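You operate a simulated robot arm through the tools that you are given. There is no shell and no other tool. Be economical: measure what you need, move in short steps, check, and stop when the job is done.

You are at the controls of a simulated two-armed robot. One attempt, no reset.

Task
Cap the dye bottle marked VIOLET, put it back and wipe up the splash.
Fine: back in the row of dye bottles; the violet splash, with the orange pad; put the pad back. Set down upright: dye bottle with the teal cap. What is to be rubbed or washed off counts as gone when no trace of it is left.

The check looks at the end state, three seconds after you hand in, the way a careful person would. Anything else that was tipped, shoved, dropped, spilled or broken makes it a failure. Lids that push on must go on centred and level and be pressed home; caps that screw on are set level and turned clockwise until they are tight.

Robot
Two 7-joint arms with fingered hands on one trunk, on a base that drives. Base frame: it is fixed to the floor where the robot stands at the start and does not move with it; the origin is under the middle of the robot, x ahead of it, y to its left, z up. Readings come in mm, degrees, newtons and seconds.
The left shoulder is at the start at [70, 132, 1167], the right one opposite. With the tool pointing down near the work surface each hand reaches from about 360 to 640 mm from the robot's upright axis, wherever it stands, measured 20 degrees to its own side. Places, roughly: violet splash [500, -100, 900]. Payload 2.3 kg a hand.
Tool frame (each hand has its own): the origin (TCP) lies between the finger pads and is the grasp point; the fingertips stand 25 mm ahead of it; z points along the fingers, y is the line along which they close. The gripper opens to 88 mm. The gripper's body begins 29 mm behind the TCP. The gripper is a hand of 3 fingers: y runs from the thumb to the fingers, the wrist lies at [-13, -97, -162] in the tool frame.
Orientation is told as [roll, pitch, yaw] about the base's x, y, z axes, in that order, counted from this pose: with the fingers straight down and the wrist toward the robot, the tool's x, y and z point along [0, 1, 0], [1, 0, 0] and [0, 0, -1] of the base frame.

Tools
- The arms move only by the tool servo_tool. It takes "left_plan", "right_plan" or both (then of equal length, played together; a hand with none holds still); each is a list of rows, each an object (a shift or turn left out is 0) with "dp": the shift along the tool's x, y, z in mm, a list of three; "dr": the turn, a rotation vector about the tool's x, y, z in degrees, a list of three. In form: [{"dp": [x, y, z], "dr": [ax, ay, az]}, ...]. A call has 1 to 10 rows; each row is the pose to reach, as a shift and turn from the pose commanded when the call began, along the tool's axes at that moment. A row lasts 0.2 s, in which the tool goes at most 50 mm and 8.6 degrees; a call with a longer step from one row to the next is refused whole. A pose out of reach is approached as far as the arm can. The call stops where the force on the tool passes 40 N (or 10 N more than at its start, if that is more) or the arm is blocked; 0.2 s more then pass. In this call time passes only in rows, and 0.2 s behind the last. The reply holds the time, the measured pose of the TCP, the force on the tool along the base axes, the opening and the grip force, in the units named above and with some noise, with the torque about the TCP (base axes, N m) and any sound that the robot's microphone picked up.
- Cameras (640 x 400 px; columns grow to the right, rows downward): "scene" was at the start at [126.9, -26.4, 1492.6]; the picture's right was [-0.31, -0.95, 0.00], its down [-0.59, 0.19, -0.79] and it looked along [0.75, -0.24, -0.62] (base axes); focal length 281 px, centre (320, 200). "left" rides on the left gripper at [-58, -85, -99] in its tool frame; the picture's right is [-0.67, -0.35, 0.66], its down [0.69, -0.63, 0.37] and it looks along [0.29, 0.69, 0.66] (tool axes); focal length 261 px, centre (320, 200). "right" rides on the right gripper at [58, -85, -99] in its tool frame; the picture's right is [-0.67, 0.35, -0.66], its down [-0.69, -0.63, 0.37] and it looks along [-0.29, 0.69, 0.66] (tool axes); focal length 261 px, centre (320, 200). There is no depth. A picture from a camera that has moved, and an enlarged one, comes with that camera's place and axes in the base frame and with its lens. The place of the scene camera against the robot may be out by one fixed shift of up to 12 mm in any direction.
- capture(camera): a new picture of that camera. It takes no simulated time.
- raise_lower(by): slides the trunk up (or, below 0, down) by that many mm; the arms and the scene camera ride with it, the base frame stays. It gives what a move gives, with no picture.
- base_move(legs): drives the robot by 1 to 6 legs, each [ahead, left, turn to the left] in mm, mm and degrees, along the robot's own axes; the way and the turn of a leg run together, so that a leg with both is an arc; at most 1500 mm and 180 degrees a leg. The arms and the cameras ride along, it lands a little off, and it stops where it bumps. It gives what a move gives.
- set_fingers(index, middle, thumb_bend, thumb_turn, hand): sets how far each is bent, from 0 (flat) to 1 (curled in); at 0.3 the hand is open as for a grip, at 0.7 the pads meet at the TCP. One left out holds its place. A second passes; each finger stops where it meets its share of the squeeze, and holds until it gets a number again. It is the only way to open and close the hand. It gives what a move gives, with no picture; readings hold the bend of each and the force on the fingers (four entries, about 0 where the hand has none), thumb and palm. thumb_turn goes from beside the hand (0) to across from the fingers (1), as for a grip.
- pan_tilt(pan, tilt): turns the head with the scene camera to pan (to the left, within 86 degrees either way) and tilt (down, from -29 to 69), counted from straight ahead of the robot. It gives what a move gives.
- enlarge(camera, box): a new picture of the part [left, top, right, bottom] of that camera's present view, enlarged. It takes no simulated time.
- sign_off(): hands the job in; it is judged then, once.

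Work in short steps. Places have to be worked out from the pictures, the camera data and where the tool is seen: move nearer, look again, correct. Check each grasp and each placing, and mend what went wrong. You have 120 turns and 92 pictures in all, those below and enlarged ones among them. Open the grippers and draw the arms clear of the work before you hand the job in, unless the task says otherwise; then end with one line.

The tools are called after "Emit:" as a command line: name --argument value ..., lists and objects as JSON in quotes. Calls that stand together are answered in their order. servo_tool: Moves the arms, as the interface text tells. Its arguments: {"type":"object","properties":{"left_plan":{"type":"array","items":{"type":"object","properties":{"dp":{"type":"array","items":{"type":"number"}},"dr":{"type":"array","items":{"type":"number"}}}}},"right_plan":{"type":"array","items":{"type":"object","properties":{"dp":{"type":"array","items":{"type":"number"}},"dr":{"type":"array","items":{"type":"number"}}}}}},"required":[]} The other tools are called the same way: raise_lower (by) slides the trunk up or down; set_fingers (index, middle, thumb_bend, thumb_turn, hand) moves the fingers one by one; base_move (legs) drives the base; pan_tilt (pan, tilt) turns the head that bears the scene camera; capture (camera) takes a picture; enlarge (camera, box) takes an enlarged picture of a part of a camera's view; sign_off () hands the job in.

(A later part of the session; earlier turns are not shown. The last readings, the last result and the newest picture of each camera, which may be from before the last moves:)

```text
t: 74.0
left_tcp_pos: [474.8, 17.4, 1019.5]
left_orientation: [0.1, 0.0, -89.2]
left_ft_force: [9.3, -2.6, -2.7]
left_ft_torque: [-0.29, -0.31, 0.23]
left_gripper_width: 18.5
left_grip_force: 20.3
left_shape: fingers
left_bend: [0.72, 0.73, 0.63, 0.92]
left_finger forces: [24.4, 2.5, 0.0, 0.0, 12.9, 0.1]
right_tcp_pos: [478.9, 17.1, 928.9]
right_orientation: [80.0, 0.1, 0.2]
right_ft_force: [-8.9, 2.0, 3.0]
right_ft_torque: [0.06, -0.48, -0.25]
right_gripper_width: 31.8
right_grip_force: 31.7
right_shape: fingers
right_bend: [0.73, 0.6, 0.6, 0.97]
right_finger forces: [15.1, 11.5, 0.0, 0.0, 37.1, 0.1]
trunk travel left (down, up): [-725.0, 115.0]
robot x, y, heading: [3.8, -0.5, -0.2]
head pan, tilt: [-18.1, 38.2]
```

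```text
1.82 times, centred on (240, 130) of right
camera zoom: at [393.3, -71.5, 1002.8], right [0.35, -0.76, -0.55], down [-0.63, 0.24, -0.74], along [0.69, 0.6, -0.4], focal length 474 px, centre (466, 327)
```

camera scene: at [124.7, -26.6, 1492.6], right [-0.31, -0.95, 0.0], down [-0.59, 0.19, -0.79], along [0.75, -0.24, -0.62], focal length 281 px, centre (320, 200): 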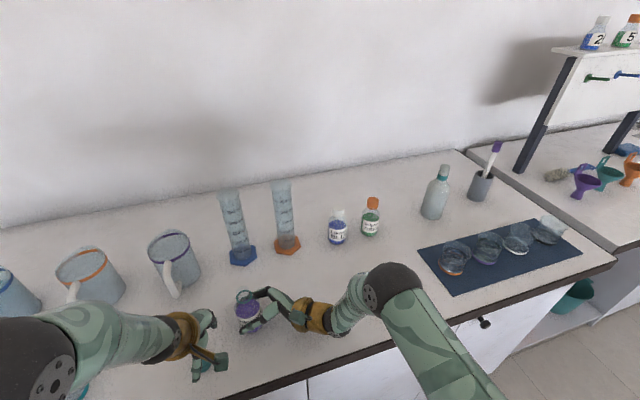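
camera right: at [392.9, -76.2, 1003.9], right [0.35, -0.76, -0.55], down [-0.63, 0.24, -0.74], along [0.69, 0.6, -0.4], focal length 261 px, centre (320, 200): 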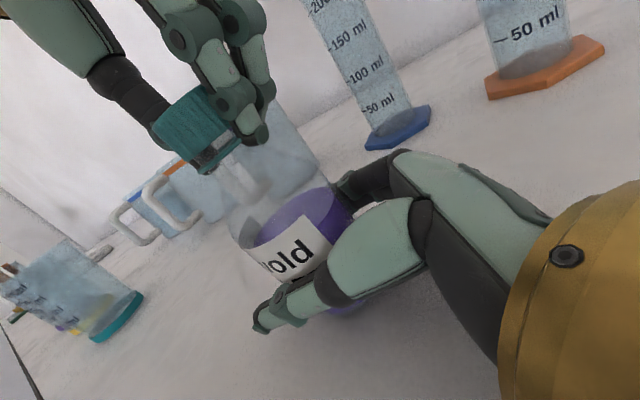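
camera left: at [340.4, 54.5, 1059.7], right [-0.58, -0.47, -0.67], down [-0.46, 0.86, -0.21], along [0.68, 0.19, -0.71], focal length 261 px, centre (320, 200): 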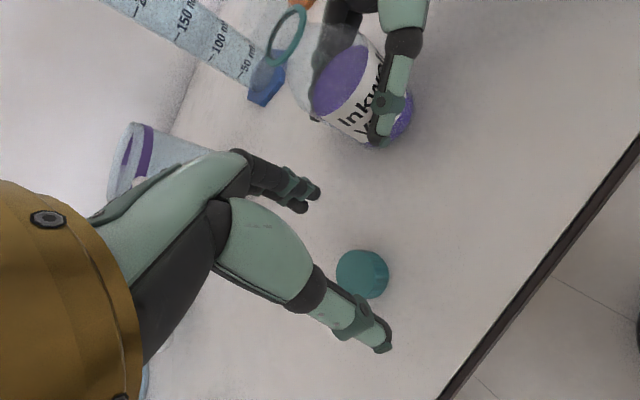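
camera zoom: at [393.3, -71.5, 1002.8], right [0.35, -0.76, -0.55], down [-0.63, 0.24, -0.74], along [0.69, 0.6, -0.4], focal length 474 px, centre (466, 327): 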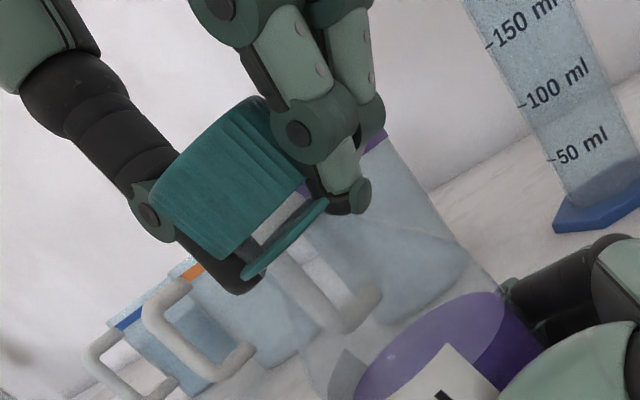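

Torque ~0.23 N m is near finger-slip level, so I need to see whether the cap is really advancing. I open, return, and look.

Emit:
set_fingers --hand "left" --index 0.44 --middle 0.44 --thumb_bend 0.44

Emit:
servo_tool --left_plan '[{"dr": [0, 0, -8.5]}, {"dr": [0, 0, -17]}, {"dr": [0, 0, -25.5]}, {"dr": [0, 0, -34]}, {"dr": [0, 0, -42.5]}, {"dr": [0, 0, -51]}, {"dr": [0, 0, -59.5]}, {"dr": [0, 0, -68]}, {"dr": [0, 0, -72]}]'

Emit:
enlarge --camera "right" --box '[140, 60, 300, 180]'

Emit:
enlarge --camera "left" --box '[240, 160, 440, 320]'

```text
t: 75.0
left_tcp_pos: [474.4, 17.8, 1020.3]
left_orientation: [0.0, 0.0, -89.0]
left_ft_force: [0.7, -0.1, 0.0]
left_ft_torque: [-0.02, -0.01, -0.02]
left_gripper_width: 54.6
left_grip_force: 0.1
left_shape: fingers
left_bend: [0.44, 0.44, 0.44, 0.97]
left_finger forces: [0.0, 0.0, 0.0, 0.0, 0.0, 0.1]
right_tcp_pos: [478.1, 17.3, 930.0]
right_orientation: [79.9, 0.0, 0.0]
right_ft_force: [-0.1, -0.9, -1.4]
right_ft_torque: [0.01, 0.02, -0.02]
right_gripper_width: 31.9
right_grip_force: 28.7
right_shape: fingers
right_bend: [0.73, 0.61, 0.61, 0.96]
right_finger forces: [18.4, 11.1, 0.1, 0.0, 28.9, 0.0]
trunk travel left (down, up): [-725.0, 115.0]
robot x, y, heading: [2.4, 1.5, 0.3]
head pan, tilt: [-18.1, 38.2]
```

```text
t: 77.0
left_tcp_pos: [475.4, 16.6, 1020.6]
left_orientation: [-0.1, -0.1, -16.8]
left_ft_force: [-0.6, 0.0, -0.1]
left_ft_torque: [0.02, -0.01, -0.01]
left_gripper_width: 54.2
left_grip_force: 0.0
left_shape: fingers
left_bend: [0.44, 0.44, 0.44, 0.97]
left_finger forces: [0.0, 0.0, 0.0, 0.0, 0.0, 0.0]
right_tcp_pos: [478.2, 16.4, 927.9]
right_orientation: [79.9, 0.0, 0.0]
right_ft_force: [0.9, -0.3, -1.7]
right_ft_torque: [0.03, 0.0, 0.01]
right_gripper_width: 31.6
right_grip_force: 28.8
right_shape: fingers
right_bend: [0.73, 0.61, 0.61, 0.96]
right_finger forces: [18.5, 11.0, 0.1, 0.1, 28.9, 0.1]
trunk travel left (down, up): [-725.0, 115.0]
robot x, y, heading: [-0.3, -0.3, 0.1]
head pan, tilt: [-18.1, 38.2]
```

```text
3.33 times, centred on (220, 120) of right
camera zoom: at [392.9, -71.6, 1003.1], right [0.35, -0.76, -0.55], down [-0.63, 0.24, -0.74], along [0.69, 0.6, -0.4], focal length 869 px, centre (653, 467)
```

zoom: 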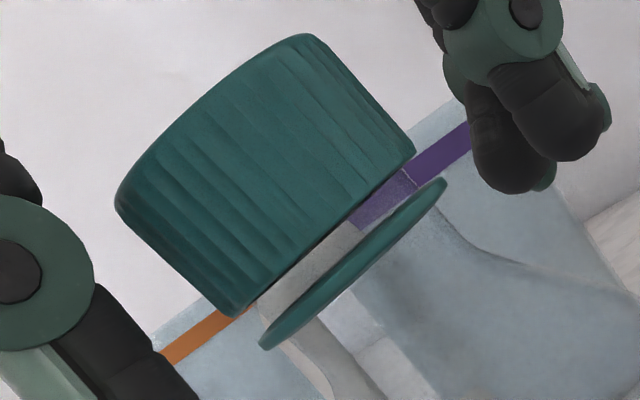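

```text
2.50 times, centred on (340, 240) of left
camera zoom: at [376.4, -13.3, 1120.2], right [-0.53, -0.54, -0.65], down [-0.4, 0.84, -0.37], along [0.75, 0.07, -0.66], focal length 652 px, centre (270, 100)
```

zoom: 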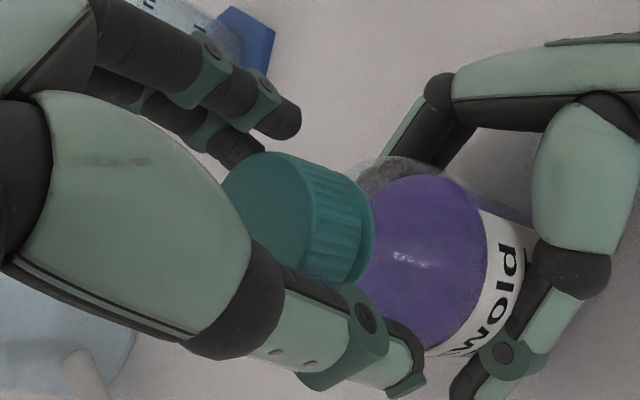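

Rim-to-ring distance has shrunk from ~6.9 to ~5.1 mm with the cap parallel to the ring: the thread is engaging. I do two longer, firmer strokes.

Emit:
set_fingers --hand "left" --index 0.78 --middle 0.78 --thumb_bend 0.78

Emit:
servo_tool --left_plan '[{"dp": [0, 0, 0.1], "dr": [0, 0, 8.5]}, {"dp": [0, 0, 0.2], "dr": [0, 0, 17]}, {"dp": [0, 0, 0.3], "dr": [0, 0, 25.5]}, {"dp": [0, 0, 0.4], "dr": [0, 0, 34]}, {"dp": [0, 0, 0.5], "dr": [0, 0, 42.5]}, {"dp": [0, 0, 0.6], "dr": [0, 0, 51]}, {"dp": [0, 0, 0.7], "dr": [0, 0, 59.5]}, {"dp": [0, 0, 0.8], "dr": [0, 0, 68]}, {"dp": [0, 0, 0.9], "dr": [0, 0, 76.5]}, {"dp": [0, 0, 1], "dr": [0, 0, 85]}]'

Emit:
set_fingers --hand "left" --index 0.45 --middle 0.45 --thumb_bend 0.45

Emit:
servo_tool --left_plan '[{"dr": [0, 0, -8.5]}, {"dr": [0, 0, -17]}, {"dr": [0, 0, -25.5]}, {"dr": [0, 0, -34]}, {"dr": [0, 0, -42.5]}, {"dr": [0, 0, -51]}, {"dr": [0, 0, -59.5]}, {"dr": [0, 0, -68]}, {"dr": [0, 0, -76.5]}, {"dr": [0, 0, -85]}]'

Emit:
set_fingers --hand "left" --index 0.78 --middle 0.78 --thumb_bend 0.78

Emit:
servo_tool --left_plan '[{"dp": [0, 0, 0.1], "dr": [0, 0, 8.5]}, {"dp": [0, 0, 0.2], "dr": [0, 0, 17]}, {"dp": [0, 0, 0.3], "dr": [0, 0, 25.5]}, {"dp": [0, 0, 0.4], "dr": [0, 0, 34]}, {"dp": [0, 0, 0.5], "dr": [0, 0, 42.5]}, {"dp": [0, 0, 0.6], "dr": [0, 0, 51]}, {"dp": [0, 0, 0.7], "dr": [0, 0, 59.5]}, {"dp": [0, 0, 0.8], "dr": [0, 0, 68]}, {"dp": [0, 0, 0.9], "dr": [0, 0, 76.5]}, {"dp": [0, 0, 1], "dr": [0, 0, 85]}]'

Emit:
set_fingers --hand "left" --index 0.45 --middle 0.45 --thumb_bend 0.45

Emit:
enlarge --camera "right" --box '[140, 60, 300, 180]'

```text
t: 78.0
left_tcp_pos: [475.6, 16.3, 1019.2]
left_orientation: [0.0, 0.1, -17.0]
left_ft_force: [4.1, 1.2, -3.3]
left_ft_torque: [-0.02, -0.26, -0.07]
left_gripper_width: 17.3
left_grip_force: 23.5
left_shape: fingers
left_bend: [0.72, 0.73, 0.62, 0.95]
left_finger forces: [14.5, 15.1, 0.1, 0.1, 17.7, 0.1]
right_tcp_pos: [478.3, 17.6, 929.2]
right_orientation: [80.0, 0.1, 0.0]
right_ft_force: [-3.3, -1.1, 1.6]
right_ft_torque: [0.11, -0.15, 0.05]
right_gripper_width: 31.5
right_grip_force: 30.8
right_shape: fingers
right_bend: [0.73, 0.6, 0.61, 0.95]
right_finger forces: [16.5, 13.1, 0.0, 0.0, 31.7, 0.0]
trunk travel left (down, up): [-725.0, 115.0]
robot x, y, heading: [-0.6, -4.2, 0.0]
head pan, tilt: [-18.1, 38.2]
```

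```text
t: 80.2
left_tcp_pos: [472.5, 15.3, 1019.1]
left_orientation: [0.2, -0.1, -102.1]
left_ft_force: [11.3, -4.9, 0.3]
left_ft_torque: [-0.59, -0.39, 0.7]
left_gripper_width: 18.0
left_grip_force: 38.9
left_shape: fingers
left_bend: [0.73, 0.76, 0.67, 0.86]
left_finger forces: [39.1, 13.8, 0.0, 0.0, 25.4, 0.0]
right_tcp_pos: [478.2, 16.7, 929.4]
right_orientation: [79.9, 0.1, 0.1]
right_ft_force: [-12.6, 5.7, -1.6]
right_ft_torque: [0.13, -0.68, -0.72]
right_gripper_width: 31.5
right_grip_force: 32.1
right_shape: fingers
right_bend: [0.73, 0.6, 0.6, 0.98]
right_finger forces: [14.3, 10.2, 0.0, 0.0, 40.7, 0.1]
trunk travel left (down, up): [-725.0, 115.0]
robot x, y, heading: [0.6, 1.0, -0.0]
head pan, tilt: [-18.1, 38.2]
```

```text
t: 81.2
left_tcp_pos: [473.4, 15.9, 1019.2]
left_orientation: [-0.1, -0.1, -102.0]
left_ft_force: [0.4, -0.2, 0.6]
left_ft_torque: [0.0, 0.01, 0.02]
left_gripper_width: 52.0
left_grip_force: 0.1
left_shape: fingers
left_bend: [0.45, 0.45, 0.45, 0.97]
left_finger forces: [0.1, 0.0, 0.0, 0.0, 0.0, 0.0]
right_tcp_pos: [479.0, 17.6, 928.6]
right_orientation: [80.0, 0.0, 0.0]
right_ft_force: [0.7, -0.4, -1.8]
right_ft_torque: [0.04, 0.03, -0.01]
right_gripper_width: 30.6
right_grip_force: 30.1
right_shape: fingers
right_bend: [0.73, 0.61, 0.63, 0.96]
right_finger forces: [19.1, 11.5, 0.1, 0.1, 29.2, 0.0]
trunk travel left (down, up): [-725.0, 115.0]
robot x, y, heading: [0.2, -2.5, -0.1]
head pan, tilt: [-18.1, 38.2]
```

```text
t: 83.4
left_tcp_pos: [474.0, 16.7, 1018.7]
left_orientation: [0.0, 0.0, -16.8]
left_ft_force: [0.1, -0.1, -0.4]
left_ft_torque: [0.01, 0.0, 0.02]
left_gripper_width: 52.2
left_grip_force: 0.1
left_shape: fingers
left_bend: [0.45, 0.45, 0.45, 0.97]
left_finger forces: [0.1, 0.0, 0.0, 0.1, 0.0, 0.0]
right_tcp_pos: [478.3, 16.1, 929.1]
right_orientation: [80.0, 0.1, 0.0]
right_ft_force: [0.4, 0.1, -1.7]
right_ft_torque: [-0.01, -0.04, -0.01]
right_gripper_width: 30.2
right_grip_force: 30.1
right_shape: fingers
right_bend: [0.73, 0.61, 0.63, 0.96]
right_finger forces: [19.1, 11.4, 0.0, 0.1, 29.1, 0.0]
trunk travel left (down, up): [-725.0, 115.0]
robot x, y, heading: [0.5, -3.7, -0.0]
head pan, tilt: [-18.1, 38.2]
```

```text
t: 84.4
left_tcp_pos: [476.1, 16.2, 1019.2]
left_orientation: [0.0, 0.0, -17.0]
left_ft_force: [4.9, -1.0, 0.6]
left_ft_torque: [-0.09, -0.27, 0.04]
left_gripper_width: 10.8
left_grip_force: 22.1
left_shape: fingers
left_bend: [0.75, 0.73, 0.65, 0.93]
left_finger forces: [16.1, 13.1, 0.0, 0.1, 15.7, 0.1]
right_tcp_pos: [478.1, 17.0, 928.7]
right_orientation: [80.0, 0.0, 0.1]
right_ft_force: [-4.6, 2.7, -1.4]
right_ft_torque: [-0.04, -0.2, -0.06]
right_gripper_width: 30.3
right_grip_force: 30.5
right_shape: fingers
right_bend: [0.73, 0.61, 0.63, 0.96]
right_finger forces: [16.9, 11.6, 0.0, 0.0, 33.2, 0.0]
trunk travel left (down, up): [-725.0, 115.0]
robot x, y, heading: [0.1, -3.1, 0.1]
head pan, tilt: [-18.1, 38.2]
```

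```text
t: 86.6
left_tcp_pos: [471.3, 15.5, 1018.1]
left_orientation: [-0.1, -0.1, -102.3]
left_ft_force: [-1.3, -1.7, 1.0]
left_ft_torque: [0.02, 0.01, 0.02]
left_gripper_width: 0.0
left_grip_force: 1.3
left_shape: fingers
left_bend: [0.77, 0.77, 0.74, 0.93]
left_finger forces: [0.0, 0.0, 0.1, 0.0, 2.8, 0.0]
right_tcp_pos: [478.1, 16.9, 929.2]
right_orientation: [80.0, 0.0, 0.0]
right_ft_force: [2.7, 2.5, -1.5]
right_ft_torque: [-0.19, 0.13, -0.04]
right_gripper_width: 30.1
right_grip_force: 26.2
right_shape: fingers
right_bend: [0.73, 0.64, 0.63, 0.94]
right_finger forces: [19.2, 8.6, 0.0, 0.1, 25.8, 0.1]
trunk travel left (down, up): [-725.0, 115.0]
robot x, y, heading: [1.4, 0.2, 0.1]
head pan, tilt: [-18.1, 38.2]
```

```text
t: 87.6
left_tcp_pos: [472.5, 15.2, 1018.6]
left_orientation: [-0.1, -0.1, -101.9]
left_ft_force: [-3.2, -1.8, 5.3]
left_ft_torque: [0.07, 0.06, 0.12]
left_gripper_width: 45.9
left_grip_force: 3.5
left_shape: fingers
left_bend: [0.45, 0.45, 0.51, 0.96]
left_finger forces: [0.0, 0.1, 0.0, 0.1, 6.6, 0.0]
right_tcp_pos: [479.3, 17.3, 928.3]
right_orientation: [79.9, -0.1, 0.0]
right_ft_force: [3.5, 3.2, -6.9]
right_ft_torque: [-0.33, 0.19, -0.09]
right_gripper_width: 29.5
right_grip_force: 27.5
right_shape: fingers
right_bend: [0.73, 0.72, 0.63, 0.95]
right_finger forces: [20.0, 11.0, 0.0, 0.0, 24.2, 0.1]
trunk travel left (down, up): [-725.0, 115.0]
robot x, y, heading: [-3.1, -0.2, 0.1]
head pan, tilt: [-18.1, 38.2]
```

```text
3.33 times, centred on (220, 120) of right
camera zoom: at [393.0, -71.4, 1003.0], right [0.35, -0.76, -0.55], down [-0.63, 0.24, -0.74], along [0.69, 0.6, -0.4], focal length 869 px, centre (653, 467)
```

zoom: 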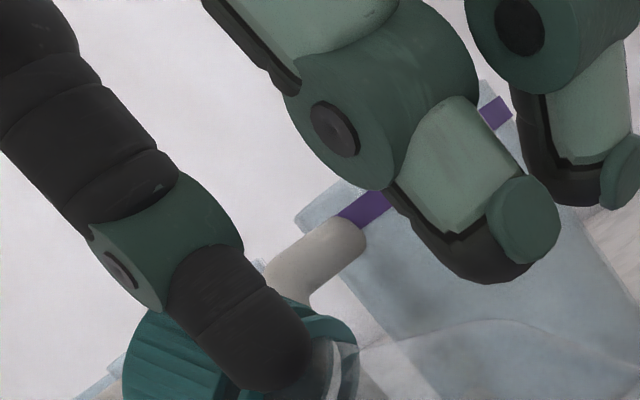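

The cap slipped out and the bottle is leaning in the right grip. I take the left hand straight up out of the way and look.

Emit:
servo_tool --left_plan '[{"dp": [0, 0, -20]}, {"dp": [0, 0, -60]}, {"dp": [0, 0, -100]}, {"dp": [-20, -40, -110]}]'

Emit:
capture --camera "right"

Emit:
enlarge --camera "scene" --box '[190, 240, 330, 345]'

```text
t: 88.6
left_tcp_pos: [459.8, 61.9, 1127.4]
left_orientation: [-0.1, -0.2, -102.1]
left_ft_force: [-0.5, 1.3, 0.0]
left_ft_torque: [-0.03, -0.03, -0.01]
left_gripper_width: 52.2
left_grip_force: 0.0
left_shape: fingers
left_bend: [0.45, 0.45, 0.45, 0.97]
left_finger forces: [0.0, 0.0, 0.1, 0.1, 0.0, 0.0]
left hand out of reach, approached as far as the arm can: row 2, 3, 4
right_tcp_pos: [478.8, 17.1, 929.6]
right_orientation: [79.9, 0.0, 0.0]
right_ft_force: [-0.9, -0.2, -1.4]
right_ft_torque: [-0.01, 0.0, -0.03]
right_gripper_width: 29.4
right_grip_force: 27.5
right_shape: fingers
right_bend: [0.73, 0.72, 0.63, 0.95]
right_finger forces: [16.8, 10.7, 0.0, 0.0, 26.5, 0.0]
trunk travel left (down, up): [-725.0, 115.0]
robot x, y, heading: [0.4, -0.2, 0.1]
head pan, tilt: [-18.1, 38.2]
```

```text
16 pictures are left
camera right: at [393.1, -69.8, 1003.2], right [0.35, -0.76, -0.54], down [-0.63, 0.24, -0.74], along [0.69, 0.6, -0.4], focal length 261 px, centre (320, 200)
```

right: 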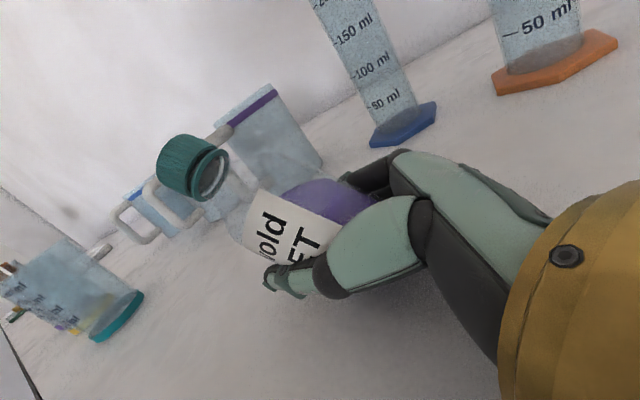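

```text
3.81 times, centred on (260, 292) of scene
camera zoom: at [127.4, -24.0, 1492.6], right [-0.31, -0.95, 0.0], down [-0.59, 0.19, -0.79], along [0.75, -0.24, -0.62], focal length 1072 px, centre (549, -152)
```

zoom: 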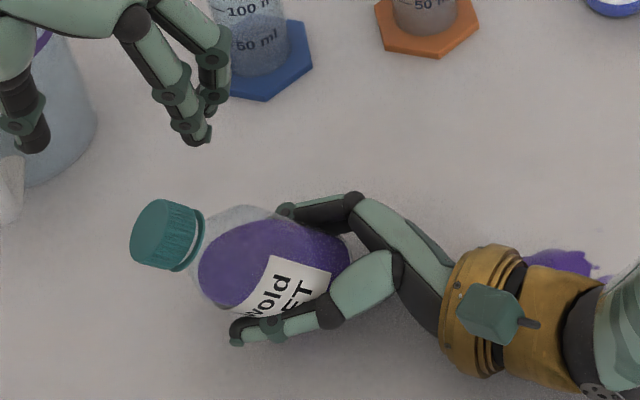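

The capped bottle now leans ~38° to the left in the right grip (cap centre ≈ [481, 70, 997]); the cap stays on, seated near the ring, no spill seen. I'll bring the left hand, fist closed, to the left side of the cap to push the bottle upright.

Emit:
servo_tool --left_plan '[{"dp": [0.5, -7.4, 0], "dr": [0, 0, -8]}, {"dp": [1, -15, 0], "dr": [0, 0, -16]}, {"dp": [1.5, -22, 0], "dr": [0, 0, -24]}, {"dp": [2, -30, 0], "dr": [0, 0, -32]}, {"dp": [2.5, -37, 0], "dr": [0, 0, -40]}, {"dp": [3, -45, 0], "dr": [0, 0, -48]}, {"dp": [3.5, -52, 0], "dr": [0, 0, -56]}, {"dp": [4, -60, 0], "dr": [0, 0, -64]}, {"dp": [4.4, -67, 0], "dr": [0, 0, -72]}, {"dp": [4.7, -74, 0], "dr": [0, 0, -80]}]'

Emit:
set_fingers --hand "left" --index 0.68 --middle 0.68 --thumb_bend 0.68

Emit:
servo_tool --left_plan '[{"dp": [0, 0, 40]}, {"dp": [0, 0, 80]}, {"dp": [0, 0, 120]}]'

Emit:
enlarge --camera "scene" --box '[170, 240, 330, 360]'

```text
t: 90.8
left_tcp_pos: [481.3, 131.4, 1127.3]
left_orientation: [-0.2, -0.1, -21.9]
left_ft_force: [0.7, 0.5, 0.0]
left_ft_torque: [0.01, -0.02, 0.0]
left_gripper_width: 52.3
left_grip_force: 0.0
left_shape: fingers
left_bend: [0.45, 0.45, 0.45, 0.97]
left_finger forces: [0.1, 0.0, 0.1, 0.1, 0.1, 0.0]
right_tcp_pos: [479.0, 15.6, 927.6]
right_orientation: [80.0, 0.1, 0.0]
right_ft_force: [-0.2, -0.1, -0.9]
right_ft_torque: [-0.01, 0.0, -0.02]
right_gripper_width: 29.5
right_grip_force: 27.3
right_shape: fingers
right_bend: [0.73, 0.72, 0.63, 0.95]
right_finger forces: [16.8, 10.8, 0.0, 0.0, 26.4, 0.0]
trunk travel left (down, up): [-725.0, 115.0]
robot x, y, heading: [0.7, 1.2, -0.0]
head pan, tilt: [-18.1, 38.2]
```

```text
t: 91.8
left_tcp_pos: [481.9, 132.2, 1127.1]
left_orientation: [-0.1, 0.1, -22.0]
left_ft_force: [-0.2, 0.2, 0.1]
left_ft_torque: [0.02, -0.03, -0.01]
left_gripper_width: 3.2
left_grip_force: 0.1
left_shape: fingers
left_bend: [0.68, 0.68, 0.68, 0.97]
left_finger forces: [0.0, 0.0, 0.0, 0.1, 0.1, 0.0]
right_tcp_pos: [477.8, 17.3, 929.3]
right_orientation: [80.0, 0.0, 0.1]
right_ft_force: [0.5, -0.7, -0.7]
right_ft_torque: [-0.07, -0.01, -0.02]
right_gripper_width: 29.4
right_grip_force: 26.9
right_shape: fingers
right_bend: [0.73, 0.72, 0.63, 0.95]
right_finger forces: [16.7, 10.7, 0.0, 0.1, 26.5, 0.1]
trunk travel left (down, up): [-725.0, 115.0]
robot x, y, heading: [1.2, 3.2, 0.3]
head pan, tilt: [-18.1, 38.2]
```

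```text
t: 92.6
left_tcp_pos: [483.0, 131.4, 1005.9]
left_orientation: [-0.1, 0.1, -22.0]
left_ft_force: [-0.1, 0.4, -0.5]
left_ft_torque: [-0.01, -0.06, 0.01]
left_gripper_width: 2.9
left_grip_force: 0.0
left_shape: fingers
left_bend: [0.68, 0.68, 0.68, 0.97]
left_finger forces: [0.1, 0.0, 0.0, 0.0, 0.0, 0.0]
right_tcp_pos: [479.2, 17.9, 928.8]
right_orientation: [80.0, 0.2, 0.1]
right_ft_force: [0.0, -0.6, -0.6]
right_ft_torque: [-0.03, 0.05, 0.01]
right_gripper_width: 29.2
right_grip_force: 26.8
right_shape: fingers
right_bend: [0.73, 0.72, 0.63, 0.95]
right_finger forces: [16.8, 10.6, 0.1, 0.0, 26.5, 0.0]
trunk travel left (down, up): [-725.0, 115.0]
robot x, y, heading: [-0.8, -0.5, 0.0]
head pan, tilt: [-18.1, 38.2]
```

```text
3.33 times, centred on (250, 300) of scene
camera zoom: at [128.1, -26.1, 1492.6], right [-0.31, -0.95, 0.0], down [-0.59, 0.19, -0.78], along [0.75, -0.24, -0.62], focal length 938 px, centre (553, -133)
```

zoom: 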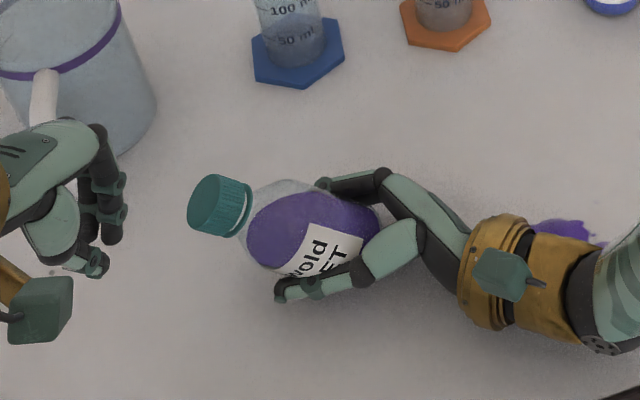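

Left fist is level with the cap, 25 mm to its left. I push in −y in 8 mm steps to about y = 80.

Emit:
servo_tool --left_plan '[{"dp": [-9.3, 3.75, 0]}, {"dp": [-18.5, 7.5, 0]}, {"dp": [-26, 10.5, 0]}, {"dp": [-33.4, 13.5, 0]}, {"dp": [-40.8, 16.5, 0]}, {"dp": [-48.2, 19.5, 0]}]'

Emit:
enlarge --camera "scene" --box '[170, 240, 330, 360]'

```text
t: 94.0
left_tcp_pos: [480.5, 79.3, 1009.5]
left_orientation: [0.0, 0.1, -21.9]
left_ft_force: [2.6, 5.7, 2.9]
left_ft_torque: [-0.03, -0.05, 0.07]
left_gripper_width: 2.3
left_grip_force: 2.7
left_shape: fingers
left_bend: [0.68, 0.68, 0.68, 0.97]
left_finger forces: [5.2, 0.1, 0.0, 0.0, 0.0, 0.1]
right_tcp_pos: [477.2, 16.5, 929.3]
right_orientation: [80.1, 0.0, 0.0]
right_ft_force: [-2.2, -7.1, -0.1]
right_ft_torque: [0.27, -0.17, 0.07]
right_gripper_width: 28.8
right_grip_force: 27.4
right_shape: fingers
right_bend: [0.73, 0.72, 0.63, 0.96]
right_finger forces: [15.8, 10.6, 0.1, 0.0, 28.2, 0.0]
trunk travel left (down, up): [-725.0, 115.0]
robot x, y, heading: [-0.3, -2.8, 0.1]
head pan, tilt: [-18.1, 38.2]
```

```text
3.33 times, centred on (250, 300) of scene
camera zoom: at [126.4, -27.4, 1492.7], right [-0.31, -0.95, 0.0], down [-0.59, 0.19, -0.79], along [0.75, -0.24, -0.62], focal length 938 px, centre (553, -133)
```

zoom: 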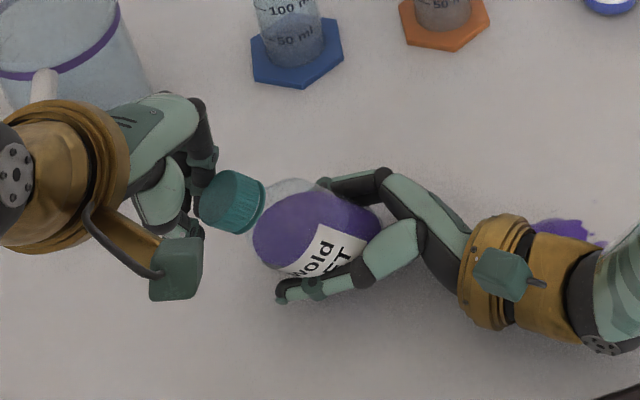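

It rises as pushed (6 N). I continue by 30 mm.

Emit:
servo_tool --left_plan '[{"dp": [-7.4, 3, -1]}, {"dp": [-14.8, 6, -2]}, {"dp": [-22.2, 9, -3]}, {"dp": [-29.7, 12, -4]}]'

Emit:
enlarge --camera "scene" --box '[170, 240, 330, 360]'

```text
t: 95.0
left_tcp_pos: [480.3, 46.6, 1010.3]
left_orientation: [0.0, -0.1, -22.0]
left_ft_force: [3.9, 7.8, 3.5]
left_ft_torque: [-0.01, -0.03, 0.08]
left_gripper_width: 4.0
left_grip_force: 3.7
left_shape: fingers
left_bend: [0.67, 0.68, 0.67, 0.99]
left_finger forces: [5.2, 0.0, 0.0, 0.0, 2.4, 0.0]
right_tcp_pos: [477.7, 15.5, 929.9]
right_orientation: [80.0, 0.2, 0.1]
right_ft_force: [-2.8, -7.7, -4.5]
right_ft_torque: [0.48, -0.27, 0.08]
right_gripper_width: 26.8
right_grip_force: 30.0
right_shape: fingers
right_bend: [0.74, 0.72, 0.63, 0.98]
right_finger forces: [16.9, 11.8, 0.0, 0.0, 30.3, 0.0]
trunk travel left (down, up): [-725.0, 115.0]
robot x, y, heading: [-1.2, -1.4, 0.2]
head pan, tilt: [-18.1, 38.2]
```

```text
3.33 times, centred on (250, 300) of scene
camera zoom: at [127.4, -26.9, 1492.5], right [-0.31, -0.95, 0.0], down [-0.59, 0.19, -0.79], along [0.75, -0.24, -0.62], focal length 938 px, centre (553, -133)
```

zoom: 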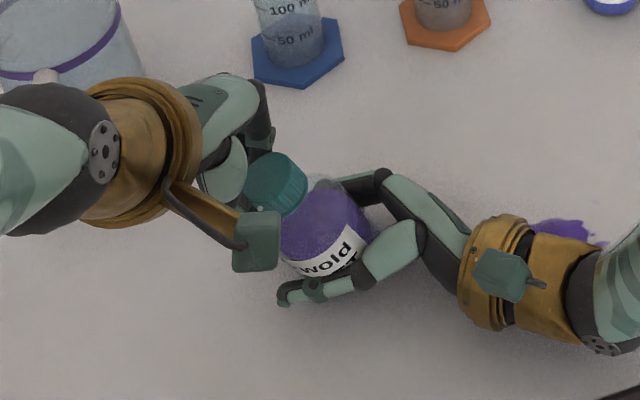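

Nearly upright (~8° left). I push 12 mm more, then back off.

Emit:
servo_tool --left_plan '[{"dp": [-5.5, 2.2, 0]}, {"dp": [-11, 4.5, 0]}, {"dp": [-12, 4.9, 0]}]'

Emit:
servo_tool --left_plan '[{"dp": [20, -8, -5]}, {"dp": [40, -16, -20]}, {"dp": [60, -24, -50]}]'

Emit:
capture --camera "right"

```text
t: 95.8
left_tcp_pos: [481.6, 34.1, 1012.1]
left_orientation: [0.0, -0.1, -22.1]
left_ft_force: [7.1, 11.2, 12.3]
left_ft_torque: [0.18, -0.22, 0.06]
left_gripper_width: 1.9
left_grip_force: 8.4
left_shape: fingers
left_bend: [0.69, 0.68, 0.68, 0.98]
left_finger forces: [16.3, 0.0, 0.0, 0.0, 0.2, 0.0]
right_tcp_pos: [478.1, 17.0, 928.1]
right_orientation: [79.8, 0.1, 0.0]
right_ft_force: [-7.0, -10.7, -12.8]
right_ft_torque: [0.55, -0.27, -0.07]
right_gripper_width: 25.2
right_grip_force: 30.7
right_shape: fingers
right_bend: [0.74, 0.72, 0.64, 1.0]
right_finger forces: [18.8, 9.6, 0.1, 0.1, 33.6, 0.0]
trunk travel left (down, up): [-725.0, 115.0]
robot x, y, heading: [2.1, 2.8, 0.3]
head pan, tilt: [-18.1, 38.2]
```

```text
t: 96.6
left_tcp_pos: [479.9, 100.2, 1062.9]
left_orientation: [-0.1, 0.1, -22.1]
left_ft_force: [0.3, 0.9, 0.7]
left_ft_torque: [0.02, 0.0, 0.02]
left_gripper_width: 2.9
left_grip_force: 0.1
left_shape: fingers
left_bend: [0.68, 0.68, 0.68, 0.98]
left_finger forces: [0.1, 0.1, 0.0, 0.1, 0.0, 0.1]
right_tcp_pos: [477.9, 17.8, 929.2]
right_orientation: [80.0, 0.0, 0.0]
right_ft_force: [-0.5, 0.2, -0.3]
right_ft_torque: [0.03, 0.0, 0.01]
right_gripper_width: 25.8
right_grip_force: 30.2
right_shape: fingers
right_bend: [0.74, 0.73, 0.65, 0.97]
right_finger forces: [23.7, 6.8, 0.0, 0.1, 30.0, 0.1]
trunk travel left (down, up): [-725.0, 115.0]
robot x, y, heading: [-2.0, -1.0, 0.0]
head pan, tilt: [-18.1, 38.2]
```

```text
11 pictures are left
camera right: at [392.4, -70.7, 1003.5], right [0.35, -0.76, -0.55], down [-0.63, 0.24, -0.74], along [0.69, 0.6, -0.4], focal length 261 px, centre (320, 200)
```

right: 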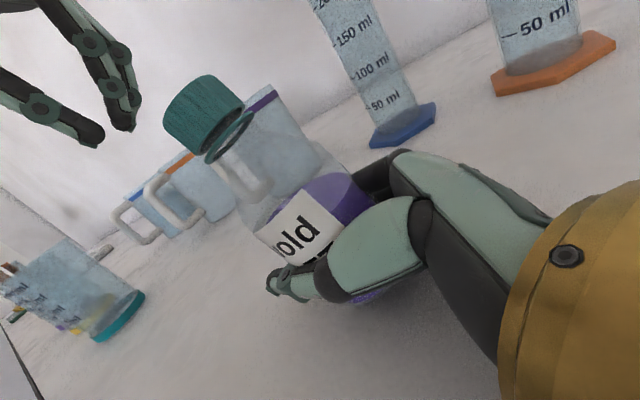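

The bottle stands with only a ~10° residual lean on its base edge, well within self-righting. I release the right hand so it settles, and look.

Emit:
set_fingers --hand "right" --index 0.52 --middle 0.5 --thumb_bend 0.5

Emit:
set_fingers --hand "right" --index 0.36 --middle 0.36 --thumb_bend 0.36

Emit:
capture --camera "right"

```text
t: 97.6
left_tcp_pos: [481.7, 98.7, 1061.8]
left_orientation: [0.0, 0.1, -22.0]
left_ft_force: [0.1, -0.1, 0.1]
left_ft_torque: [0.04, 0.01, 0.03]
left_gripper_width: 3.0
left_grip_force: 0.1
left_shape: fingers
left_bend: [0.68, 0.68, 0.68, 0.98]
left_finger forces: [0.0, 0.1, 0.1, 0.0, 0.0, 0.0]
right_tcp_pos: [478.6, 17.6, 928.2]
right_orientation: [80.0, 0.0, 0.0]
right_ft_force: [-0.2, -0.1, -1.4]
right_ft_torque: [0.01, 0.0, -0.01]
right_gripper_width: 46.3
right_grip_force: 4.9
right_shape: fingers
right_bend: [0.49, 0.5, 0.48, 0.98]
right_finger forces: [5.1, 0.0, 0.0, 0.0, 5.2, 0.0]
trunk travel left (down, up): [-725.0, 115.0]
robot x, y, heading: [1.1, 0.2, 0.1]
head pan, tilt: [-18.1, 38.2]
```

```text
t: 98.6
left_tcp_pos: [480.8, 99.5, 1062.2]
left_orientation: [-0.1, 0.2, -22.0]
left_ft_force: [0.3, 0.4, 0.7]
left_ft_torque: [0.0, 0.04, -0.02]
left_gripper_width: 2.9
left_grip_force: 0.0
left_shape: fingers
left_bend: [0.68, 0.68, 0.68, 0.98]
left_finger forces: [0.0, 0.0, 0.0, 0.1, 0.0, 0.1]
right_tcp_pos: [479.0, 17.4, 928.6]
right_orientation: [80.1, 0.0, -0.1]
right_ft_force: [0.2, 0.0, 0.6]
right_ft_torque: [0.0, -0.02, 0.0]
right_gripper_width: 72.2
right_grip_force: 0.1
right_shape: fingers
right_bend: [0.36, 0.36, 0.36, 0.98]
right_finger forces: [0.2, 0.1, 0.0, 0.0, 0.2, 0.0]
trunk travel left (down, up): [-725.0, 115.0]
robot x, y, heading: [-1.5, -1.1, -0.2]
head pan, tilt: [-18.1, 38.2]
```

```text
10 pictures are left
camera right: at [392.8, -71.4, 1003.2], right [0.35, -0.76, -0.55], down [-0.63, 0.24, -0.74], along [0.69, 0.6, -0.4], focal length 261 px, centre (320, 200)
```

right: 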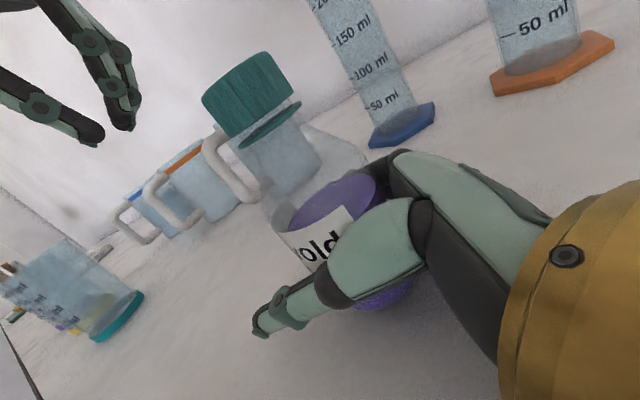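

The bottle stands upright, cap level on it. I regrip it with the right hand higher and centred (bottle now ≈[481, 6]) to confirm the tightness with one more controlled stroke.

Emit:
servo_tool --right_plan '[{"dp": [4, 1, -7], "dr": [0, -5, 0]}, {"dp": [9.7, 2, -13.9], "dr": [0, -10, 0]}, {"dp": [9.7, 2, -13.9], "dr": [0, -10, 0]}]'

Emit:
set_fingers --hand "right" --index 0.5 --middle 0.52 --thumb_bend 0.5

Emit:
set_fingers --hand "right" --index 0.64 --middle 0.68 --thumb_bend 0.65

Emit:
set_fingers --hand "left" --index 0.44 --middle 0.44 --thumb_bend 0.44

Emit:
servo_tool --left_plan '[{"dp": [-30, 12, 0], "dr": [0, 0, 4]}, {"dp": [-60, 24, 0], "dr": [0, 0, 8]}, {"dp": [-86.8, 36.2, 0], "dr": [0, 0, 8]}, {"dp": [-86.8, 36.2, 0], "dr": [0, 0, 8]}]'

Emit:
enlarge --camera "left" --box '[240, 160, 460, 340]'

```text
t: 99.4
left_tcp_pos: [479.9, 99.8, 1061.1]
left_orientation: [-0.1, 0.1, -22.1]
left_ft_force: [0.3, -0.6, -0.9]
left_ft_torque: [0.0, 0.0, -0.01]
left_gripper_width: 3.1
left_grip_force: 0.0
left_shape: fingers
left_bend: [0.68, 0.68, 0.68, 0.98]
left_finger forces: [0.0, 0.0, 0.0, 0.1, 0.0, 0.0]
right_tcp_pos: [479.9, 4.2, 941.6]
right_orientation: [69.9, -0.1, 0.0]
right_ft_force: [-0.4, -0.6, -0.4]
right_ft_torque: [0.0, 0.0, 0.0]
right_gripper_width: 71.9
right_grip_force: 0.1
right_shape: fingers
right_bend: [0.36, 0.36, 0.36, 0.98]
right_finger forces: [0.0, 0.0, 0.0, 0.0, 0.1, 0.1]
trunk travel left (down, up): [-725.0, 115.0]
robot x, y, heading: [3.2, 1.6, -0.0]
head pan, tilt: [-18.1, 38.2]
```

```text
t: 100.4
left_tcp_pos: [481.1, 99.2, 1061.2]
left_orientation: [-0.1, 0.1, -22.0]
left_ft_force: [-0.4, -0.5, -0.3]
left_ft_torque: [0.01, 0.02, -0.03]
left_gripper_width: 3.0
left_grip_force: 0.1
left_shape: fingers
left_bend: [0.68, 0.68, 0.68, 0.98]
left_finger forces: [0.0, 0.0, 0.0, 0.0, 0.0, 0.0]
right_tcp_pos: [480.5, 4.6, 942.1]
right_orientation: [70.0, -0.1, 0.0]
right_ft_force: [-0.9, 0.1, 0.8]
right_ft_torque: [-0.03, 0.02, 0.0]
right_gripper_width: 48.8
right_grip_force: 4.5
right_shape: fingers
right_bend: [0.47, 0.52, 0.47, 0.98]
right_finger forces: [4.2, 0.0, 0.1, 0.0, 4.0, 0.0]
trunk travel left (down, up): [-725.0, 115.0]
robot x, y, heading: [-0.9, -2.3, 0.0]
head pan, tilt: [-18.1, 38.2]
```

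```text
t: 101.4
left_tcp_pos: [481.6, 98.9, 1062.1]
left_orientation: [-0.2, 0.1, -22.1]
left_ft_force: [-0.3, 0.3, -0.5]
left_ft_torque: [-0.03, -0.03, 0.04]
left_gripper_width: 3.1
left_grip_force: 0.0
left_shape: fingers
left_bend: [0.68, 0.68, 0.68, 0.98]
left_finger forces: [0.0, 0.0, 0.0, 0.0, 0.0, 0.0]
right_tcp_pos: [480.7, 5.3, 940.9]
right_orientation: [70.0, 0.0, 0.0]
right_ft_force: [1.2, 0.3, -0.9]
right_ft_torque: [0.01, -0.02, -0.01]
right_gripper_width: 41.1
right_grip_force: 21.6
right_shape: fingers
right_bend: [0.5, 0.61, 0.54, 0.97]
right_finger forces: [15.8, 5.3, 0.1, 0.1, 21.8, 0.1]
trunk travel left (down, up): [-725.0, 115.0]
robot x, y, heading: [2.2, -2.3, -0.1]
head pan, tilt: [-18.1, 38.2]
```

```text
t: 102.4
left_tcp_pos: [480.8, 98.1, 1061.5]
left_orientation: [-0.1, 0.1, -22.0]
left_ft_force: [0.8, -0.3, -0.2]
left_ft_torque: [0.01, -0.01, 0.02]
left_gripper_width: 54.3
left_grip_force: 0.0
left_shape: fingers
left_bend: [0.44, 0.44, 0.44, 0.98]
left_finger forces: [0.0, 0.0, 0.1, 0.1, 0.1, 0.0]
right_tcp_pos: [480.7, 4.2, 941.7]
right_orientation: [70.0, 0.0, 0.0]
right_ft_force: [0.0, -0.6, 0.4]
right_ft_torque: [0.01, 0.0, -0.01]
right_gripper_width: 41.2
right_grip_force: 21.3
right_shape: fingers
right_bend: [0.5, 0.61, 0.54, 0.97]
right_finger forces: [15.9, 5.2, 0.0, 0.0, 21.8, 0.0]
trunk travel left (down, up): [-725.0, 115.0]
robot x, y, heading: [1.1, 0.7, 0.2]
head pan, tilt: [-18.1, 38.2]
```

```text
t: 103.4
left_tcp_pos: [481.4, 4.0, 1061.0]
left_orientation: [-0.1, 0.0, -30.1]
left_ft_force: [-0.8, 0.3, -0.2]
left_ft_torque: [-0.01, 0.0, -0.01]
left_gripper_width: 54.2
left_grip_force: 0.0
left_shape: fingers
left_bend: [0.44, 0.44, 0.44, 0.98]
left_finger forces: [0.0, 0.0, 0.0, 0.0, 0.0, 0.1]
right_tcp_pos: [479.2, 5.1, 942.4]
right_orientation: [70.0, 0.0, 0.1]
right_ft_force: [-0.5, -1.3, -1.3]
right_ft_torque: [0.01, 0.0, -0.01]
right_gripper_width: 41.1
right_grip_force: 20.8
right_shape: fingers
right_bend: [0.5, 0.61, 0.54, 0.97]
right_finger forces: [16.0, 5.0, 0.0, 0.0, 21.7, 0.0]
trunk travel left (down, up): [-725.0, 115.0]
robot x, y, heading: [-1.9, 0.8, 0.1]
head pan, tilt: [-18.1, 38.2]
```

```text
2.22 times, centred on (350, 250) of left
camera zoom: at [378.0, -2.3, 1161.4], right [-0.64, -0.41, -0.65], down [-0.2, 0.91, -0.37], along [0.74, -0.1, -0.66], focal length 579 px, centre (253, 89)
```

zoom: 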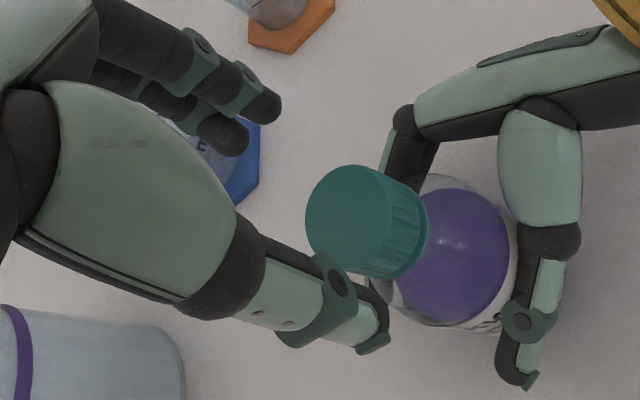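

The cap centre reads [480, 3.5], right under the hand. I go down, grip, and turn in short parts reading torque.

Emit:
servo_tool --left_plan '[{"dp": [-0.5, -1, 20]}, {"dp": [-0.5, -1, 35]}, {"dp": [-0.5, -1, 42.5]}]'

Emit:
set_fingers --hand "left" --index 0.74 --middle 0.74 --thumb_bend 0.74

Emit:
servo_tool --left_plan '[{"dr": [0, 0, 7]}, {"dr": [0, 0, 14]}]'

Emit:
servo_tool --left_plan '[{"dr": [0, 0, 7]}, {"dr": [0, 0, 14]}]'

```text
t: 104.2
left_tcp_pos: [480.9, 5.5, 1018.5]
left_orientation: [0.0, 0.1, -30.1]
left_ft_force: [-0.4, 0.8, 0.6]
left_ft_torque: [-0.01, -0.02, 0.03]
left_gripper_width: 54.2
left_grip_force: 0.1
left_shape: fingers
left_bend: [0.44, 0.44, 0.44, 0.98]
left_finger forces: [0.0, 0.1, 0.1, 0.0, 0.0, 0.1]
right_tcp_pos: [479.0, 5.0, 940.5]
right_orientation: [70.0, 0.0, 0.0]
right_ft_force: [0.6, -0.1, -0.1]
right_ft_torque: [0.02, 0.01, -0.02]
right_gripper_width: 41.3
right_grip_force: 21.5
right_shape: fingers
right_bend: [0.5, 0.61, 0.54, 0.96]
right_finger forces: [15.7, 5.3, 0.0, 0.0, 21.8, 0.0]
trunk travel left (down, up): [-725.0, 115.0]
robot x, y, heading: [3.1, 3.8, 0.2]
head pan, tilt: [-18.1, 38.2]
```

```text
t: 105.2
left_tcp_pos: [480.1, 5.6, 1018.0]
left_orientation: [-0.1, 0.1, -29.9]
left_ft_force: [2.7, 1.2, -9.4]
left_ft_torque: [0.06, 0.06, -0.03]
left_gripper_width: 17.5
left_grip_force: 16.8
left_shape: fingers
left_bend: [0.72, 0.66, 0.62, 0.97]
left_finger forces: [12.2, 8.4, 0.1, 0.0, 14.0, 0.1]
right_tcp_pos: [481.0, 6.0, 941.0]
right_orientation: [70.0, 0.0, 0.0]
right_ft_force: [-3.1, -0.7, 8.2]
right_ft_torque: [0.02, -0.29, -0.01]
right_gripper_width: 40.4
right_grip_force: 21.2
right_shape: fingers
right_bend: [0.51, 0.61, 0.54, 0.97]
right_finger forces: [13.9, 5.4, 0.0, 0.0, 22.9, 0.0]
trunk travel left (down, up): [-725.0, 115.0]
robot x, y, heading: [2.7, -1.9, -0.1]
head pan, tilt: [-18.1, 38.2]
```

```text
t: 105.8
left_tcp_pos: [481.7, 5.4, 1018.6]
left_orientation: [-0.1, 0.2, -44.1]
left_ft_force: [4.5, 2.1, -10.5]
left_ft_torque: [0.07, -0.02, 0.08]
left_gripper_width: 17.8
left_grip_force: 17.3
left_shape: fingers
left_bend: [0.72, 0.66, 0.62, 0.95]
left_finger forces: [12.7, 8.1, 0.0, 0.0, 13.3, 0.1]
right_tcp_pos: [480.4, 5.4, 942.0]
right_orientation: [70.0, 0.0, 0.0]
right_ft_force: [-4.5, -0.6, 8.8]
right_ft_torque: [0.03, -0.35, -0.1]
right_gripper_width: 40.5
right_grip_force: 21.2
right_shape: fingers
right_bend: [0.51, 0.61, 0.54, 0.97]
right_finger forces: [13.2, 5.5, 0.0, 0.0, 23.6, 0.1]
trunk travel left (down, up): [-725.0, 115.0]
robot x, y, heading: [1.1, 1.4, -0.0]
head pan, tilt: [-18.1, 38.2]
```

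```text
t: 106.4
left_tcp_pos: [482.6, 5.7, 1018.6]
left_orientation: [-0.2, 0.0, -58.0]
left_ft_force: [6.0, -0.8, -10.9]
left_ft_torque: [-0.03, -0.15, 0.08]
left_gripper_width: 18.1
left_grip_force: 17.1
left_shape: fingers
left_bend: [0.72, 0.66, 0.62, 0.95]
left_finger forces: [12.1, 8.4, 0.0, 0.0, 13.3, 0.0]
right_tcp_pos: [480.3, 6.0, 941.7]
right_orientation: [70.0, -0.1, 0.1]
right_ft_force: [-5.7, 0.0, 9.4]
right_ft_torque: [0.01, -0.32, -0.07]
right_gripper_width: 40.3
right_grip_force: 21.1
right_shape: fingers
right_bend: [0.51, 0.62, 0.54, 0.97]
right_finger forces: [13.0, 5.1, 0.1, 0.0, 23.8, 0.0]
trunk travel left (down, up): [-725.0, 115.0]
robot x, y, heading: [0.9, -0.5, -0.1]
head pan, tilt: [-18.1, 38.2]
```

Only 0.08 N m: the cap still turns easily, so it is not tight. It is also being pulled up 10 N, so I lower by 1.5 mm while turning on.

Emit:
servo_tool --left_plan '[{"dp": [0, 0, 1], "dr": [0, 0, 8]}, {"dp": [0, 0, 1.5], "dr": [0, 0, 16]}, {"dp": [0, 0, 1.6], "dr": [0, 0, 24]}]'

Emit:
servo_tool --left_plan '[{"dp": [0, 0, 0.1], "dr": [0, 0, 8]}, {"dp": [0, 0, 0.2], "dr": [0, 0, 16]}, {"dp": [0, 0, 0.3], "dr": [0, 0, 24]}]'

```text
t: 107.2
left_tcp_pos: [479.2, 4.0, 1017.7]
left_orientation: [0.0, -0.3, -82.1]
left_ft_force: [8.5, -3.3, -3.2]
left_ft_torque: [-0.19, -0.19, 0.28]
left_gripper_width: 17.9
left_grip_force: 21.9
left_shape: fingers
left_bend: [0.72, 0.72, 0.63, 0.93]
left_finger forces: [20.8, 9.5, 0.0, 0.0, 13.2, 0.0]
right_tcp_pos: [479.1, 3.9, 941.3]
right_orientation: [69.9, -0.1, 0.0]
right_ft_force: [-9.3, 2.9, 6.6]
right_ft_torque: [-0.05, -0.43, -0.29]
right_gripper_width: 40.4
right_grip_force: 21.4
right_shape: fingers
right_bend: [0.53, 0.62, 0.54, 0.97]
right_finger forces: [11.9, 4.5, 0.1, 0.0, 25.6, 0.0]
trunk travel left (down, up): [-725.0, 115.0]
robot x, y, heading: [1.2, -0.5, 0.3]
head pan, tilt: [-18.1, 38.2]
```

```text
t: 108.0
left_tcp_pos: [459.8, 16.1, 1021.5]
left_orientation: [0.7, -0.5, -106.1]
left_ft_force: [11.2, -16.0, 35.5]
left_ft_torque: [-1.42, -0.22, 0.34]
left_gripper_width: 20.5
left_grip_force: 40.1
left_shape: fingers
left_bend: [0.73, 0.74, 0.64, 0.91]
left_finger forces: [46.5, 18.7, 0.0, 0.0, 15.4, 0.0]
left hand out of reach, approached as far as the arm can: row 2, 3
right_tcp_pos: [472.5, 6.8, 944.1]
right_orientation: [69.8, -0.3, 0.2]
right_ft_force: [-11.7, 19.3, -8.0]
right_ft_torque: [-0.05, -0.79, -0.44]
right_gripper_width: 39.0
right_grip_force: 21.1
right_shape: fingers
right_bend: [0.57, 0.62, 0.51, 1.0]
right_finger forces: [8.4, 7.0, 0.0, 0.0, 26.5, 0.1]
trunk travel left (down, up): [-725.0, 115.0]
robot x, y, heading: [2.2, -1.3, 0.0]
head pan, tilt: [-18.1, 38.2]
```

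Beyond about −95° the left arm runs out of reach and pushes sideways. I turn back to −85°, open, and check.

Emit:
servo_tool --left_plan '[{"dp": [0, 0, -0.3], "dr": [0, 0, -8]}, {"dp": [0, 0, -0.3], "dr": [0, 0, -16]}, {"dp": [0, 0, -0.3], "dr": [0, 0, -20]}]'

Emit:
set_fingers --hand "left" --index 0.44 --middle 0.44 --thumb_bend 0.44

Emit:
servo_tool --left_plan '[{"dr": [0, 0, -8.5]}, {"dr": [0, 0, -17]}, {"dr": [0, 0, -25.5]}, {"dr": [0, 0, -34]}, {"dr": [0, 0, -42.5]}, {"dr": [0, 0, -51]}, {"dr": [0, 0, -59.5]}, {"dr": [0, 0, -62]}]'

Emit:
enlarge --camera "right" --box '[170, 30, 370, 180]'

```text
t: 108.8
left_tcp_pos: [460.6, 16.3, 1019.4]
left_orientation: [0.5, -0.5, -85.8]
left_ft_force: [4.9, -8.8, 42.0]
left_ft_torque: [-1.1, 0.05, -0.2]
left_gripper_width: 18.1
left_grip_force: 38.9
left_shape: fingers
left_bend: [0.74, 0.73, 0.67, 0.96]
left_finger forces: [47.8, 19.1, 0.1, 0.0, 9.6, 0.0]
right_tcp_pos: [472.7, 6.2, 944.9]
right_orientation: [69.9, -0.3, 0.0]
right_ft_force: [-8.5, 11.0, -11.6]
right_ft_torque: [0.18, -0.58, -0.04]
right_gripper_width: 39.2
right_grip_force: 21.4
right_shape: fingers
right_bend: [0.57, 0.62, 0.52, 1.0]
right_finger forces: [8.5, 8.8, 0.0, 0.0, 25.3, 0.0]
trunk travel left (down, up): [-725.0, 115.0]
robot x, y, heading: [0.9, -0.9, 0.1]
head pan, tilt: [-18.1, 38.2]
```

```text
t: 109.8
left_tcp_pos: [464.7, 15.9, 1016.3]
left_orientation: [0.1, 0.1, -86.1]
left_ft_force: [16.3, 7.2, 9.6]
left_ft_torque: [0.02, -0.39, 0.24]
left_gripper_width: 55.3
left_grip_force: 11.4
left_shape: fingers
left_bend: [0.43, 0.79, 0.44, 0.97]
left_finger forces: [0.6, 22.0, 0.0, 0.0, 0.1, 0.0]
right_tcp_pos: [478.1, 3.4, 942.4]
right_orientation: [70.0, -0.2, 0.0]
right_ft_force: [-17.1, -8.7, 0.8]
right_ft_torque: [0.28, -0.53, 0.04]
right_gripper_width: 38.2
right_grip_force: 22.1
right_shape: fingers
right_bend: [0.59, 0.63, 0.53, 1.0]
right_finger forces: [6.4, 7.3, 0.0, 0.0, 31.4, 0.0]
trunk travel left (down, up): [-725.0, 115.0]
robot x, y, heading: [-1.3, 0.2, 0.1]
head pan, tilt: [-18.1, 38.2]
```

```text
t: 111.6
left_tcp_pos: [463.6, 17.7, 1014.9]
left_orientation: [-0.2, -0.2, -23.8]
left_ft_force: [-1.5, -1.2, 12.1]
left_ft_torque: [-0.04, -0.18, -0.05]
left_gripper_width: 55.0
left_grip_force: 8.4
left_shape: fingers
left_bend: [0.44, 0.46, 0.44, 0.97]
left_finger forces: [0.0, 16.7, 0.0, 0.0, 0.0, 0.1]
right_tcp_pos: [478.3, 6.5, 942.3]
right_orientation: [70.0, -0.1, 0.1]
right_ft_force: [1.4, 3.4, -5.0]
right_ft_torque: [-0.06, 0.14, 0.03]
right_gripper_width: 37.4
right_grip_force: 17.9
right_shape: fingers
right_bend: [0.53, 0.63, 0.55, 0.96]
right_finger forces: [13.2, 4.8, 0.1, 0.0, 17.2, 0.0]
trunk travel left (down, up): [-725.0, 115.0]
robot x, y, heading: [2.2, -0.6, 0.2]
head pan, tilt: [-18.1, 38.2]
```

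```text
2.67 times, centred on (270, 105) of right
camera zoom: at [393.2, -68.7, 1030.1], right [0.35, -0.85, -0.4], down [-0.63, 0.11, -0.77], along [0.69, 0.52, -0.49], focal length 695 px, centre (453, 453)
```

zoom: 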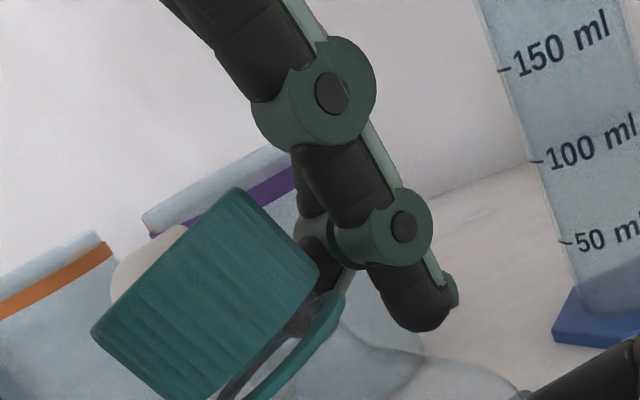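

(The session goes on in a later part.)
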